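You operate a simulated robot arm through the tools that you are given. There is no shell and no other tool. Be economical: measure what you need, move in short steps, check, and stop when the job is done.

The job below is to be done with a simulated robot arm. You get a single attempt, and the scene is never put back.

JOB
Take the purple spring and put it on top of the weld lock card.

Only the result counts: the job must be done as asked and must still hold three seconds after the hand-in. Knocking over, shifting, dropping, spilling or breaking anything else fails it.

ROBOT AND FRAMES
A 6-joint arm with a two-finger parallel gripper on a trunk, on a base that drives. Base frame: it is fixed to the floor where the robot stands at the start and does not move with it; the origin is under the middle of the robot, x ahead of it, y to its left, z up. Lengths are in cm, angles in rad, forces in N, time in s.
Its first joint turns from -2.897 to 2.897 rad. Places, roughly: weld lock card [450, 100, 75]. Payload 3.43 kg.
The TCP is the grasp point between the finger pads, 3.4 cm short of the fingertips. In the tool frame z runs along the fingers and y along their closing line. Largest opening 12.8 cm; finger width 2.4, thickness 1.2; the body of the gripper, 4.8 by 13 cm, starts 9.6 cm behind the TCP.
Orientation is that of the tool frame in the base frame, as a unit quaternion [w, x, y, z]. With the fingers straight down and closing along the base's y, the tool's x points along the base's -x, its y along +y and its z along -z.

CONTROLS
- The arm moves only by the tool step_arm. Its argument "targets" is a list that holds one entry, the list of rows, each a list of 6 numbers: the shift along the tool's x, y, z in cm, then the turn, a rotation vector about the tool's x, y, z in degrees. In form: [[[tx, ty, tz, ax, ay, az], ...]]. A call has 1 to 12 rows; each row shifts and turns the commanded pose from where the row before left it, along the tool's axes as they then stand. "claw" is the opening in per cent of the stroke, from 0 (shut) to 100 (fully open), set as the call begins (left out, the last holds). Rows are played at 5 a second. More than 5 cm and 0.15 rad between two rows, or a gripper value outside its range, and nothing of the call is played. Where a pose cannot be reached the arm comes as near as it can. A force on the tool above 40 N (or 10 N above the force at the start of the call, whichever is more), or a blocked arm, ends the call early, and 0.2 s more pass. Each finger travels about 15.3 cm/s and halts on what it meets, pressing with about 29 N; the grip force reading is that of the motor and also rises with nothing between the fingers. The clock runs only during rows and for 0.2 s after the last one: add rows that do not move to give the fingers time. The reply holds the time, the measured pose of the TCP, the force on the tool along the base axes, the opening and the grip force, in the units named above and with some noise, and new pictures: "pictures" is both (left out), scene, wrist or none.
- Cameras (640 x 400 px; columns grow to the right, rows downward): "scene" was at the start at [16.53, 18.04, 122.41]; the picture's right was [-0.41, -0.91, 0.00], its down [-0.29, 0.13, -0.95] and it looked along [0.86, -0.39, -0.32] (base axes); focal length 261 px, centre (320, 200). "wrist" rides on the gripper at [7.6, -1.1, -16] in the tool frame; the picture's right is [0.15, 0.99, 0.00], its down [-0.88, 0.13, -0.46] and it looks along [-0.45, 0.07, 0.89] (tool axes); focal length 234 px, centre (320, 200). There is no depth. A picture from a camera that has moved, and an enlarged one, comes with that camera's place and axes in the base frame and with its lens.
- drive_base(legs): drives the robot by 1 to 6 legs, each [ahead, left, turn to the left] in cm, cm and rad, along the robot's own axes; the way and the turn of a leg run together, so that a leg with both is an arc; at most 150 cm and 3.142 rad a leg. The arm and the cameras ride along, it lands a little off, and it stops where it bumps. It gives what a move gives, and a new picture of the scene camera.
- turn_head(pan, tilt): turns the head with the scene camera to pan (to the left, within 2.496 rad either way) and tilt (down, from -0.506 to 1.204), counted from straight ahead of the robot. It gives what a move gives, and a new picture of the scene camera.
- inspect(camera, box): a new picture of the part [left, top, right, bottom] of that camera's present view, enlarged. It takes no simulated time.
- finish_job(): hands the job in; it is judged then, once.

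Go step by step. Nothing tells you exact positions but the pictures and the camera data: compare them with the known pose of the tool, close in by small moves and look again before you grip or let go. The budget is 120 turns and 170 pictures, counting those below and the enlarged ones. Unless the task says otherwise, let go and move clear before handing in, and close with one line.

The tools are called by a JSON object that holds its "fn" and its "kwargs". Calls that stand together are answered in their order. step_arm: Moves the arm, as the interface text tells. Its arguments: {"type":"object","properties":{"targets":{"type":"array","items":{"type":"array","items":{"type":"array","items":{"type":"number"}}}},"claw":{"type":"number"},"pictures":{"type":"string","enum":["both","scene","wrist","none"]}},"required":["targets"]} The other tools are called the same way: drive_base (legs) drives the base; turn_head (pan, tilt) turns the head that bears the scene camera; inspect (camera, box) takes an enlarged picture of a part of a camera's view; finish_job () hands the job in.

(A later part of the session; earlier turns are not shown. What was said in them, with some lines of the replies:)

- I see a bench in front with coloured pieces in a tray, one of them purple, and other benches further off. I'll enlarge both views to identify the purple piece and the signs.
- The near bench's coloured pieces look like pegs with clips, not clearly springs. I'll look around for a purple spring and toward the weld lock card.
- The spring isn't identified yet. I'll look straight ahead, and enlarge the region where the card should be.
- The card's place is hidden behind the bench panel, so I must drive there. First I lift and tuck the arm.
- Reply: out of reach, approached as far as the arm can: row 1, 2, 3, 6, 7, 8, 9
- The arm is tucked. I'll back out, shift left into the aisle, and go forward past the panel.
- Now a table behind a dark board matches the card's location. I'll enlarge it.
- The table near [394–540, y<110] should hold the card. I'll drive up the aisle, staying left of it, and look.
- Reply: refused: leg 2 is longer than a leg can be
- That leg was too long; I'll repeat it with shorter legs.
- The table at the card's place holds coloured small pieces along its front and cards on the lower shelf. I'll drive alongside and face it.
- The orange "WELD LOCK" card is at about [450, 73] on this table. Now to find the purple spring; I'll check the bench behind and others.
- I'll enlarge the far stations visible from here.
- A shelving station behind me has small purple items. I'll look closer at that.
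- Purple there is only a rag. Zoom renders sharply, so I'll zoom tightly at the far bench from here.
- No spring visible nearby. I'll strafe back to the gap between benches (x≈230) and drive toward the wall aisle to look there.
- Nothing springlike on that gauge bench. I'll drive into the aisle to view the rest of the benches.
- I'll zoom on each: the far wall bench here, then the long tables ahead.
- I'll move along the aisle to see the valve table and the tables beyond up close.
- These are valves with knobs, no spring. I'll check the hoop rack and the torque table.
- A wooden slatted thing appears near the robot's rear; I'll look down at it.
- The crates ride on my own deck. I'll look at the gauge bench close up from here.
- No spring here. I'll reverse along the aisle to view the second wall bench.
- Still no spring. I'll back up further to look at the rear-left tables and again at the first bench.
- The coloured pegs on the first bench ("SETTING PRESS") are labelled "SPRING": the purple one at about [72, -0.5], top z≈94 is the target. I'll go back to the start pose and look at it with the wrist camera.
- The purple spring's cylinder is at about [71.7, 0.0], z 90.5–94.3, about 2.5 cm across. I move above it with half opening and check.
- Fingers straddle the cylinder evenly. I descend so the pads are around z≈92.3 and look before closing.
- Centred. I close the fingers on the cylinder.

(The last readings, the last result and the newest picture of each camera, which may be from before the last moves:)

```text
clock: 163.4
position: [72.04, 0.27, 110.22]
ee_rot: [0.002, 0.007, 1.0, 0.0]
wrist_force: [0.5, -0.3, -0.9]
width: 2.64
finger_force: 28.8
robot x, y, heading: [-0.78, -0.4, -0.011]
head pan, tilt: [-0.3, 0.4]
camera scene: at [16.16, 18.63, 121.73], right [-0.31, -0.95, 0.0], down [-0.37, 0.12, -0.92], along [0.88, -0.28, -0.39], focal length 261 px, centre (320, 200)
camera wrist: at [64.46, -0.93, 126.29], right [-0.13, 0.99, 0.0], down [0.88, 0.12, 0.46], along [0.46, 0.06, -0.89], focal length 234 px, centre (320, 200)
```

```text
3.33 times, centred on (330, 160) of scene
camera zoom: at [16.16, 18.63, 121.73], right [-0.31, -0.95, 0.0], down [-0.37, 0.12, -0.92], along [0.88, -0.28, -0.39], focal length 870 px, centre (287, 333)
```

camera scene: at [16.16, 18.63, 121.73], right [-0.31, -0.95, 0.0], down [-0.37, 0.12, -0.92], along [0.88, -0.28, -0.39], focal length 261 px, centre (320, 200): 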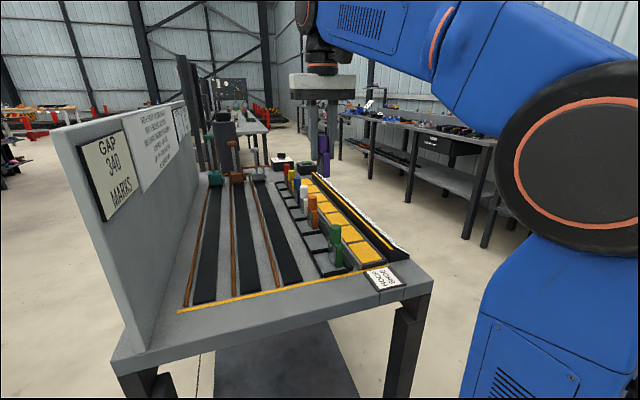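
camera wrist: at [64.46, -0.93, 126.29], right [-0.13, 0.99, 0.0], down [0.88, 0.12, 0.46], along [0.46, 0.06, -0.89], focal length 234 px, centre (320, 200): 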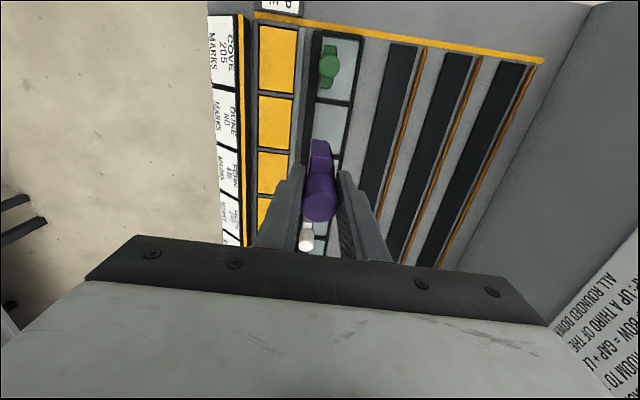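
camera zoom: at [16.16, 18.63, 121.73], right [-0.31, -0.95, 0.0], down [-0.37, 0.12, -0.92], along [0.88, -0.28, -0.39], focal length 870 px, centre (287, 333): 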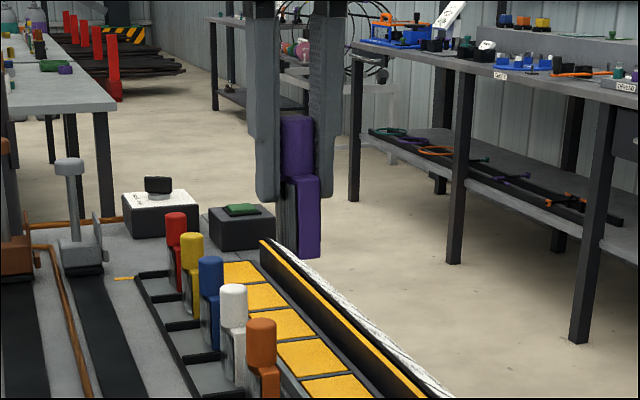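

The spring is held. I tuck the arm and drive the same proven route back to the upkeep table.

{"fn": "step_arm", "kwargs": {"targets": [[[4.5, 0, -1.5, 0, 0, 0], [4.5, 0, -1.4, 0, 0, 0], [4.5, 0, 0, 0, 0, 0], [4.5, 0, 0, 0, 0, 0], [4.5, 0, 0, 0, 0, 0], [2, 0, 0, 0, 0, 0]]], "pictures": "none"}}

{"fn": "drive_base", "kwargs": {"legs": [[-34, 0, 0.012], [0, 92, 0], [110, 0, 0], [130, 0, 0]]}}

```text
clock: 164.8
position: [47.44, 0.61, 112.58]
ee_rot: [0.001, 0.007, 1.0, 0.0]
wrist_force: [0.4, -0.4, -1.1]
width: 2.63
finger_force: 29.0
robot x, y, heading: [-1.05, -0.12, -0.007]
head pan, tilt: [-0.3, 0.4]
```

```text
clock: 182.5
position: [247.93, 89.57, 112.68]
ee_rot: [0.003, 0.004, 1.0, -0.001]
wrist_force: [0.3, 0.2, -1.1]
width: 2.63
finger_force: 29.4
robot x, y, heading: [199.75, 88.24, -0.006]
head pan, tilt: [-0.3, 0.4]
camera scene: at [216.62, 107.32, 121.73], right [-0.3, -0.95, 0.0], down [-0.37, 0.12, -0.92], along [0.88, -0.28, -0.39], focal length 261 px, centre (320, 200)
```

scene: 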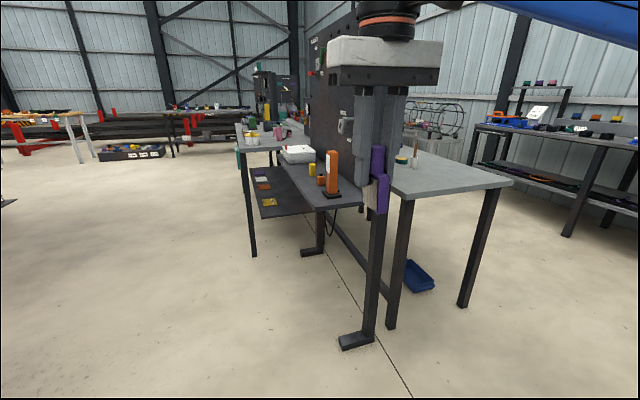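

Now on to the upkeep table, turning to face it at a distance first.

{"fn": "drive_base", "kwargs": {"legs": [[110, 80, 0], [140, 20, 0], [0, 0, -1.565], [22, 0, 0]]}}

{"fn": "turn_head", "kwargs": {"pan": -0.2, "tilt": 0.5}}

```text
clock: 201.0
position: [457.15, 114.49, 112.6]
ee_rot: [0.002, 0.699, 0.715, -0.002]
wrist_force: [-0.3, 0.1, -0.9]
width: 2.6
finger_force: 28.9
robot x, y, heading: [454.51, 162.98, -1.55]
head pan, tilt: [-0.3, 0.4]
camera scene: at [474.24, 146.37, 121.73], right [-0.96, 0.27, 0.0], down [0.11, 0.37, -0.92], along [-0.25, -0.89, -0.39], focal length 261 px, centre (320, 200)
```

scene: 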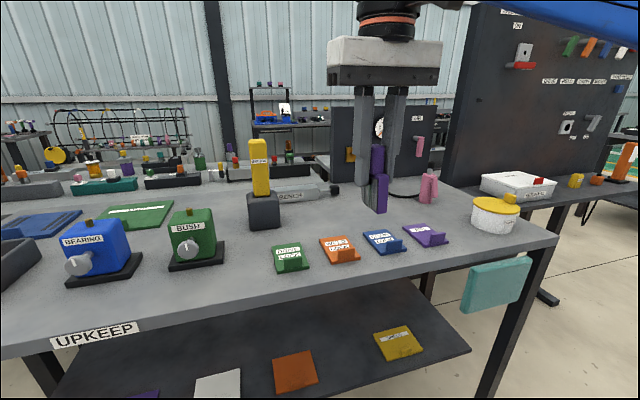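

```text
clock: 201.7
position: [457.27, 114.57, 112.49]
ee_rot: [0.002, 0.699, 0.715, -0.002]
wrist_force: [0.8, -0.5, -0.9]
width: 2.61
finger_force: 29.0
robot x, y, heading: [454.62, 163.12, -1.548]
head pan, tilt: [-0.201, 0.499]
camera scene: at [475.17, 146.32, 120.82], right [-0.98, 0.18, 0.0], down [0.09, 0.47, -0.88], along [-0.16, -0.86, -0.48], focal length 261 px, centre (320, 200)
```

scene: 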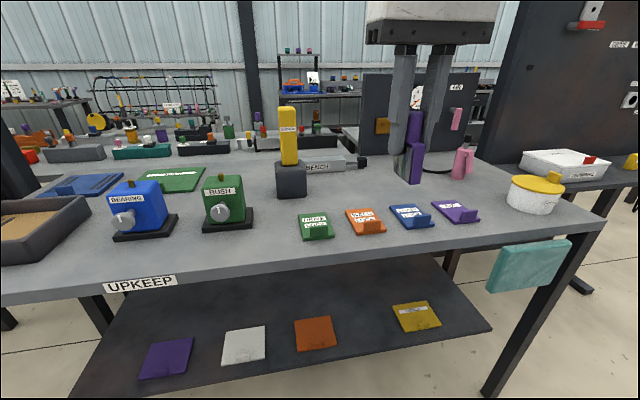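

{"fn": "inspect", "kwargs": {"camera": "scene", "box": [290, 180, 450, 260]}}

{"fn": "inspect", "kwargs": {"camera": "wrist", "box": [180, 0, 460, 240]}}

```text
4.00 times, centred on (370, 220) of scene
camera zoom: at [475.17, 146.32, 120.82], right [-0.98, 0.18, 0.0], down [0.09, 0.47, -0.88], along [-0.16, -0.86, -0.48], focal length 1045 px, centre (120, 120)
```

zoom: 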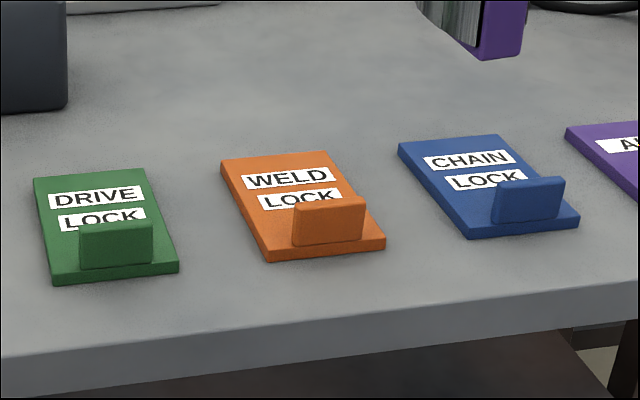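

```text
1.67 times, centred on (320, 120) of wrist
camera zoom: at [455.97, 122.2, 128.62], right [0.99, 0.17, 0.0], down [0.15, -0.88, 0.46], along [0.08, -0.45, -0.89], focal length 390 px, centre (320, 333)
```

zoom: 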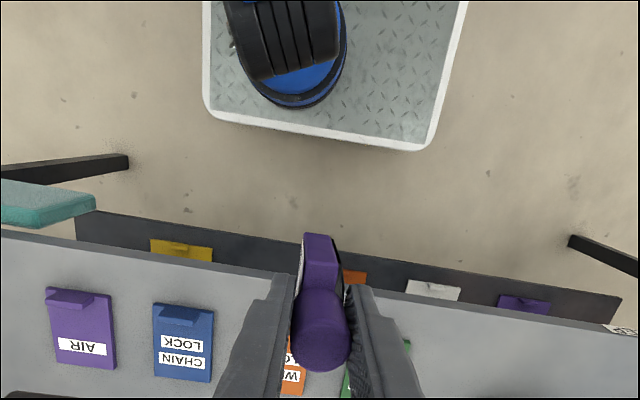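

The orange WELD LOCK card is at x 451–458, y 90–100, top z≈85.8, with its tab along the front edge. I move over the free area (aim [454.7, 94.2]) and lower partway.

{"fn": "step_arm", "kwargs": {"targets": [[[-4, -0.6, 0, 0, 0, 0], [-4, -0.6, 0, 0, 0, 0], [-4, -0.6, 0, 0, 0, 0], [-4, -0.6, 0, 0, 0, 0], [-4.3, -0.57, 0, 0, 0, 0], [0, 0, 4, 0, 0, 0], [0, 0, 4, 0, 0, 0], [0, 0, 4, 0, 0, 0], [0, 0, 3, 0, 0, 0], [0, 0, 0, 0, 0, 0]]]}}

{"fn": "inspect", "kwargs": {"camera": "scene", "box": [310, 150, 430, 250]}}

{"fn": "inspect", "kwargs": {"camera": "wrist", "box": [220, 60, 420, 240]}}

```text
clock: 203.9
position: [454.67, 94.39, 97.85]
ee_rot: [0.002, 0.699, 0.715, -0.001]
wrist_force: [-0.4, -0.4, -1.5]
width: 2.63
finger_force: 29.0
robot x, y, heading: [454.48, 162.95, -1.549]
head pan, tilt: [-0.201, 0.499]
camera scene: at [475.17, 146.32, 120.81], right [-0.98, 0.18, 0.0], down [0.08, 0.47, -0.88], along [-0.16, -0.86, -0.48], focal length 261 px, centre (320, 200)
camera wrist: at [453.45, 101.97, 113.8], right [0.99, 0.17, 0.0], down [0.15, -0.88, 0.46], along [0.08, -0.45, -0.89], focal length 234 px, centre (320, 200)
```

scene: 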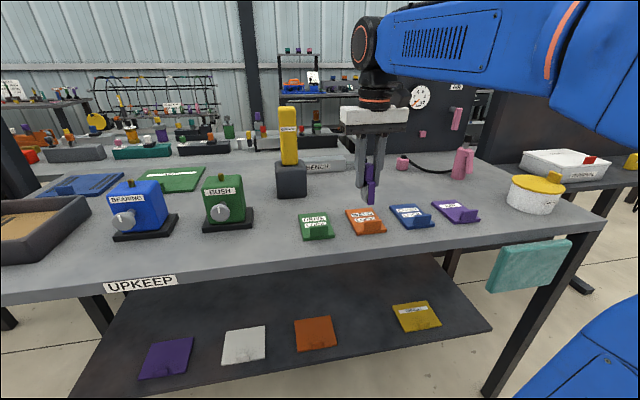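
wrist: 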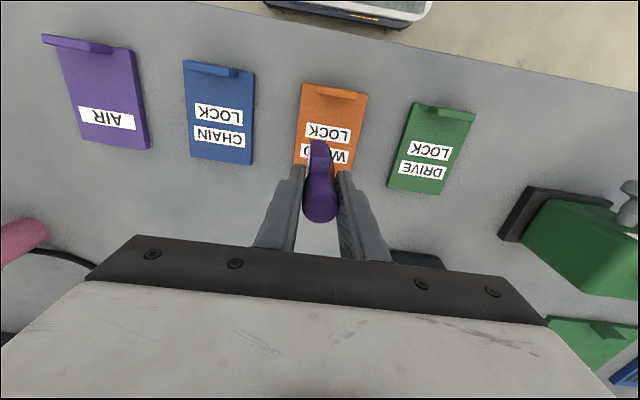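

```text
4.00 times, centred on (370, 200) of scene
camera zoom: at [475.17, 146.32, 120.81], right [-0.98, 0.18, 0.0], down [0.08, 0.47, -0.88], along [-0.16, -0.86, -0.48], focal length 1045 px, centre (120, 200)
```

zoom: 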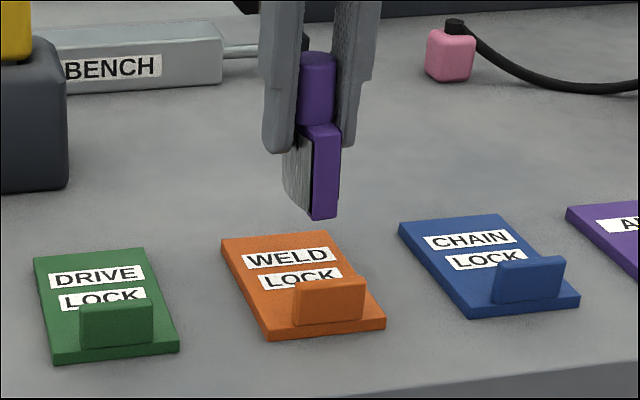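

```text
2.22 times, centred on (320, 150) of wrist
camera zoom: at [453.45, 101.97, 113.8], right [0.99, 0.17, 0.0], down [0.15, -0.88, 0.46], along [0.08, -0.45, -0.89], focal length 520 px, centre (320, 311)
```

zoom: 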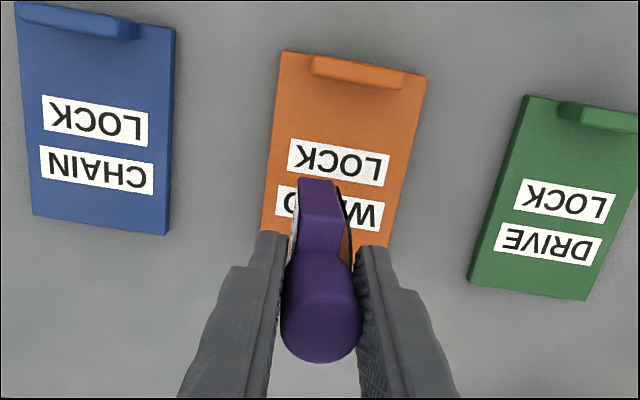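

The wrist view puts the card a bit nearer me: free area x 452–459, y 92.5–100.4. I shift to [455.3, 96.2], lower some more and recheck.

{"fn": "step_arm", "kwargs": {"targets": [[[1.8, 0.65, 0, 0, 0, 0], [0, 0, 1.3, 0, 0, 0], [0, 0, 1.0, 0, 0, 0], [0, 0, 0, 0, 0, 0]]], "pictures": "none"}}

{"fn": "inspect", "kwargs": {"camera": "scene", "box": [330, 170, 410, 240]}}

{"fn": "inspect", "kwargs": {"camera": "wrist", "box": [220, 60, 420, 240]}}

```text
clock: 204.9
position: [455.16, 96.07, 95.37]
ee_rot: [0.001, 0.698, 0.716, -0.001]
wrist_force: [-1.0, 0.4, -1.5]
width: 2.64
finger_force: 28.8
robot x, y, heading: [454.85, 162.82, -1.546]
head pan, tilt: [-0.201, 0.499]
```

```text
5.71 times, centred on (370, 205) of scene
camera zoom: at [475.17, 146.32, 120.81], right [-0.98, 0.18, 0.0], down [0.08, 0.47, -0.88], along [-0.16, -0.86, -0.48], focal length 1492 px, centre (34, 171)
```

zoom: 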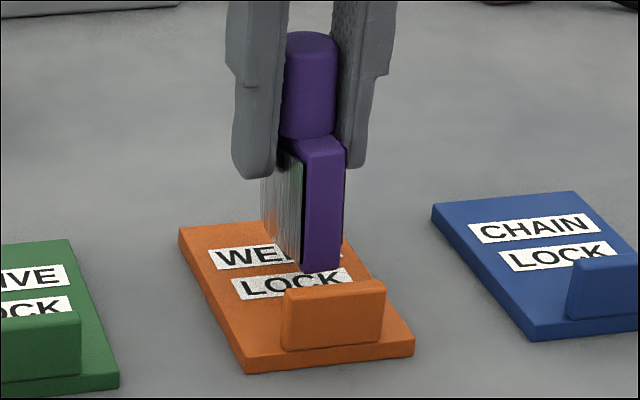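

```text
2.22 times, centred on (320, 150) of wrist
camera zoom: at [454.04, 103.64, 111.42], right [0.99, 0.17, 0.0], down [0.15, -0.88, 0.46], along [0.08, -0.45, -0.89], focal length 520 px, centre (320, 311)
```

zoom: 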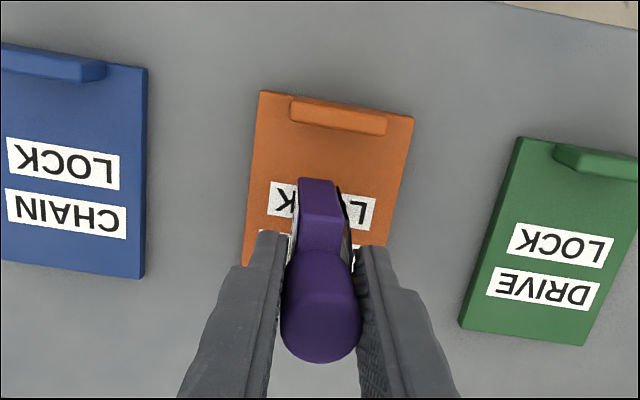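

Well centred over the free part of the card. Lower in small steps until contact.

{"fn": "step_arm", "kwargs": {"targets": [[[0, 0, 0.3, 0, 0, 0], [0, 0, 0.3, 0, 0, 0], [0, 0, 0.3, 0, 0, 0], [0, 0, 0.2, 0, 0, 0], [0, 0, 0, 0, 0, 0]]], "pictures": "none"}}

{"fn": "inspect", "kwargs": {"camera": "scene", "box": [330, 170, 410, 240]}}

```text
clock: 206.1
position: [455.35, 96.02, 94.28]
ee_rot: [0.002, 0.699, 0.715, -0.002]
wrist_force: [-1.2, 0.6, -1.8]
width: 2.61
finger_force: 29.2
robot x, y, heading: [454.49, 162.79, -1.548]
head pan, tilt: [-0.201, 0.499]
```

```text
5.71 times, centred on (370, 205) of scene
camera zoom: at [475.17, 146.32, 120.81], right [-0.98, 0.18, 0.0], down [0.08, 0.47, -0.88], along [-0.16, -0.86, -0.48], focal length 1492 px, centre (34, 171)
```

zoom: 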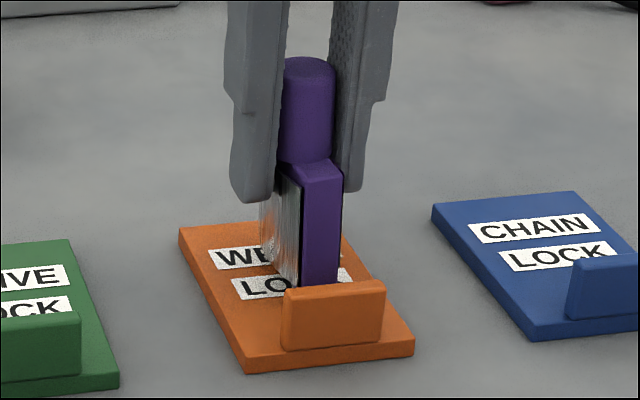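

No contact yet; continuing down gently.

{"fn": "step_arm", "kwargs": {"targets": [[[0, 0, 0.2, 0, 0, 0], [0, 0, 0.2, 0, 0, 0], [0, 0, 0.2, 0, 0, 0], [0, 0, 0, 0, 0, 0]]], "pictures": "none"}}

{"fn": "step_arm", "kwargs": {"targets": [[[0, 0, 0.15, 0, 0, 0], [0, 0, 0.15, 0, 0, 0], [0, 0, 0, 0, 0, 0]]], "pictures": "none"}}

{"fn": "inspect", "kwargs": {"camera": "scene", "box": [330, 170, 410, 240]}}

```text
clock: 207.1
position: [455.34, 96.05, 93.77]
ee_rot: [0.002, 0.699, 0.715, -0.003]
wrist_force: [-4.0, -1.6, 24.6]
width: 2.62
finger_force: 29.4
robot x, y, heading: [454.8, 162.99, -1.548]
head pan, tilt: [-0.201, 0.499]
```

```text
clock: 207.9
position: [455.22, 95.96, 93.34]
ee_rot: [0.002, 0.699, 0.715, -0.002]
wrist_force: [-0.8, 1.6, 23.2]
width: 2.62
finger_force: 28.9
robot x, y, heading: [454.58, 163.03, -1.548]
head pan, tilt: [-0.201, 0.499]
```

```text
5.71 times, centred on (370, 205) of scene
camera zoom: at [475.17, 146.39, 120.82], right [-0.98, 0.18, 0.0], down [0.08, 0.47, -0.88], along [-0.16, -0.86, -0.48], focal length 1492 px, centre (34, 171)
```

zoom: 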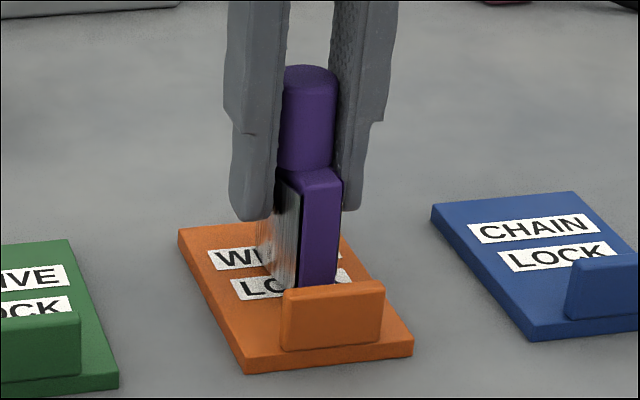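

Contact with about 23 N: the spring is standing on the card. I relieve the push slightly and open.

{"fn": "step_arm", "kwargs": {"targets": [[[0, 0, -0.15, 0, 0, 0], [0, 0, 0, 0, 0, 0]]], "pictures": "none"}}

{"fn": "step_arm", "kwargs": {"targets": [[[0, 0, 0, 0, 0, 0], [0, 0, 0, 0, 0, 0], [0, 0, 0, 0, 0, 0]]], "claw": 45, "pictures": "none"}}

{"fn": "inspect", "kwargs": {"camera": "scene", "box": [330, 170, 410, 240]}}

{"fn": "inspect", "kwargs": {"camera": "wrist", "box": [220, 60, 420, 240]}}

```text
clock: 208.5
position: [455.17, 95.96, 93.48]
ee_rot: [0.001, 0.699, 0.715, -0.001]
wrist_force: [-0.1, -0.5, 4.9]
width: 2.65
finger_force: 28.5
robot x, y, heading: [454.73, 162.75, -1.549]
head pan, tilt: [-0.201, 0.499]
```

```text
clock: 209.3
position: [455.33, 95.99, 93.45]
ee_rot: [0.002, 0.698, 0.716, -0.002]
wrist_force: [0.3, 0.1, 1.0]
width: 5.75
finger_force: 0.0
robot x, y, heading: [454.54, 163.09, -1.547]
head pan, tilt: [-0.201, 0.499]
```

```text
5.71 times, centred on (370, 205) of scene
camera zoom: at [475.17, 146.32, 120.81], right [-0.98, 0.18, 0.0], down [0.08, 0.47, -0.88], along [-0.16, -0.86, -0.48], focal length 1492 px, centre (34, 171)
```

zoom: 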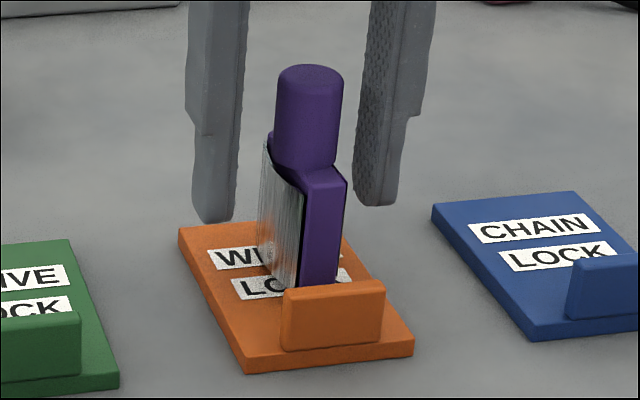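

```text
2.22 times, centred on (320, 150) of wrist
camera zoom: at [454.0, 103.57, 109.49], right [0.99, 0.17, 0.0], down [0.15, -0.88, 0.46], along [0.08, -0.45, -0.89], focal length 520 px, centre (320, 311)
```

zoom: 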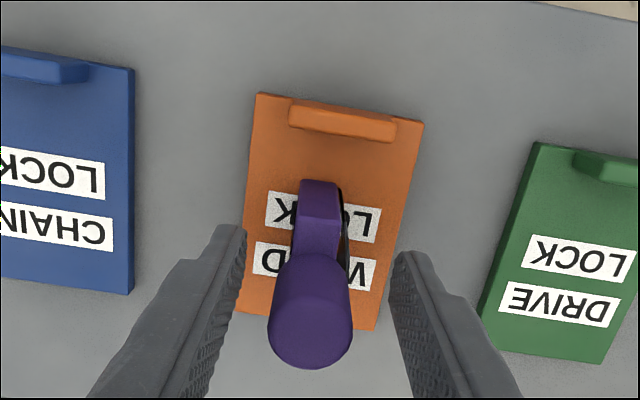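

It stands upright and free on the card. I raise the gripper straight up clear and check again.

{"fn": "step_arm", "kwargs": {"targets": [[[0, 0, -2, 0, 0, 0], [0, 0, -3, 0, 0, 0], [0, 0, -4, 0, 0, 0], [0, 0, -4, 0, 0, 0], [0, 0, -4, 0, 0, 0], [0, 0, 0, 0, 0, 0]]]}}

{"fn": "inspect", "kwargs": {"camera": "scene", "box": [330, 170, 410, 240]}}

```text
clock: 210.7
position: [455.24, 95.96, 110.62]
ee_rot: [0.001, 0.699, 0.715, -0.001]
wrist_force: [-0.6, 0.4, -0.2]
width: 5.77
finger_force: 0.1
robot x, y, heading: [454.67, 162.87, -1.542]
head pan, tilt: [-0.201, 0.499]
camera scene: at [475.17, 146.32, 120.81], right [-0.98, 0.18, 0.0], down [0.08, 0.47, -0.88], along [-0.16, -0.86, -0.48], focal length 261 px, centre (320, 200)
camera wrist: at [453.95, 103.59, 126.63], right [0.99, 0.17, 0.0], down [0.15, -0.88, 0.46], along [0.08, -0.45, -0.89], focal length 234 px, centre (320, 200)
```

scene: 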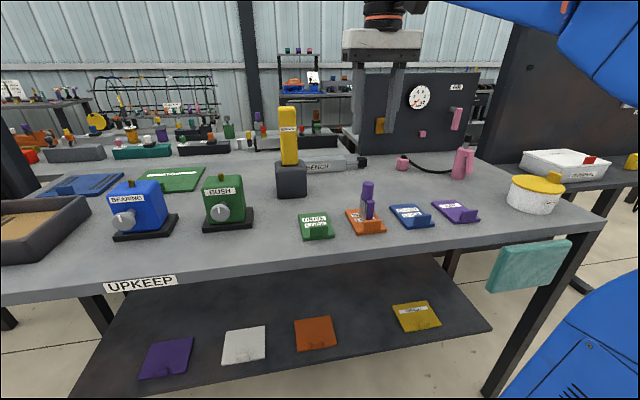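
wrist: 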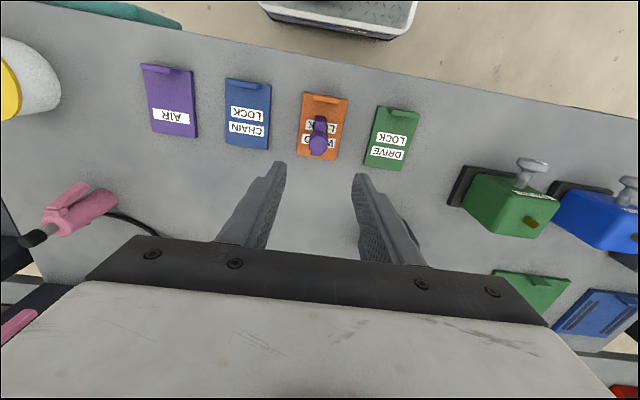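

```text
5.71 times, centred on (370, 205) of scene
camera zoom: at [475.17, 146.32, 120.81], right [-0.98, 0.18, 0.0], down [0.08, 0.47, -0.88], along [-0.16, -0.86, -0.48], focal length 1492 px, centre (34, 171)
```

zoom: 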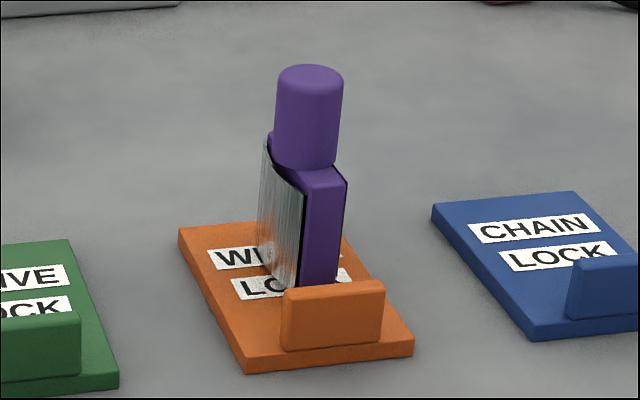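

The purple spring stands steady on the WELD LOCK card, the gripper is clear, and nothing else has moved. I'm handing in.

{"fn": "finish_job", "kwargs": {}}

```text
The job is handed in.
```

The purple spring is standing upright on top of the orange weld lock card, the gripper is clear of it, and I have handed the job in; I saw nothing else disturbed.
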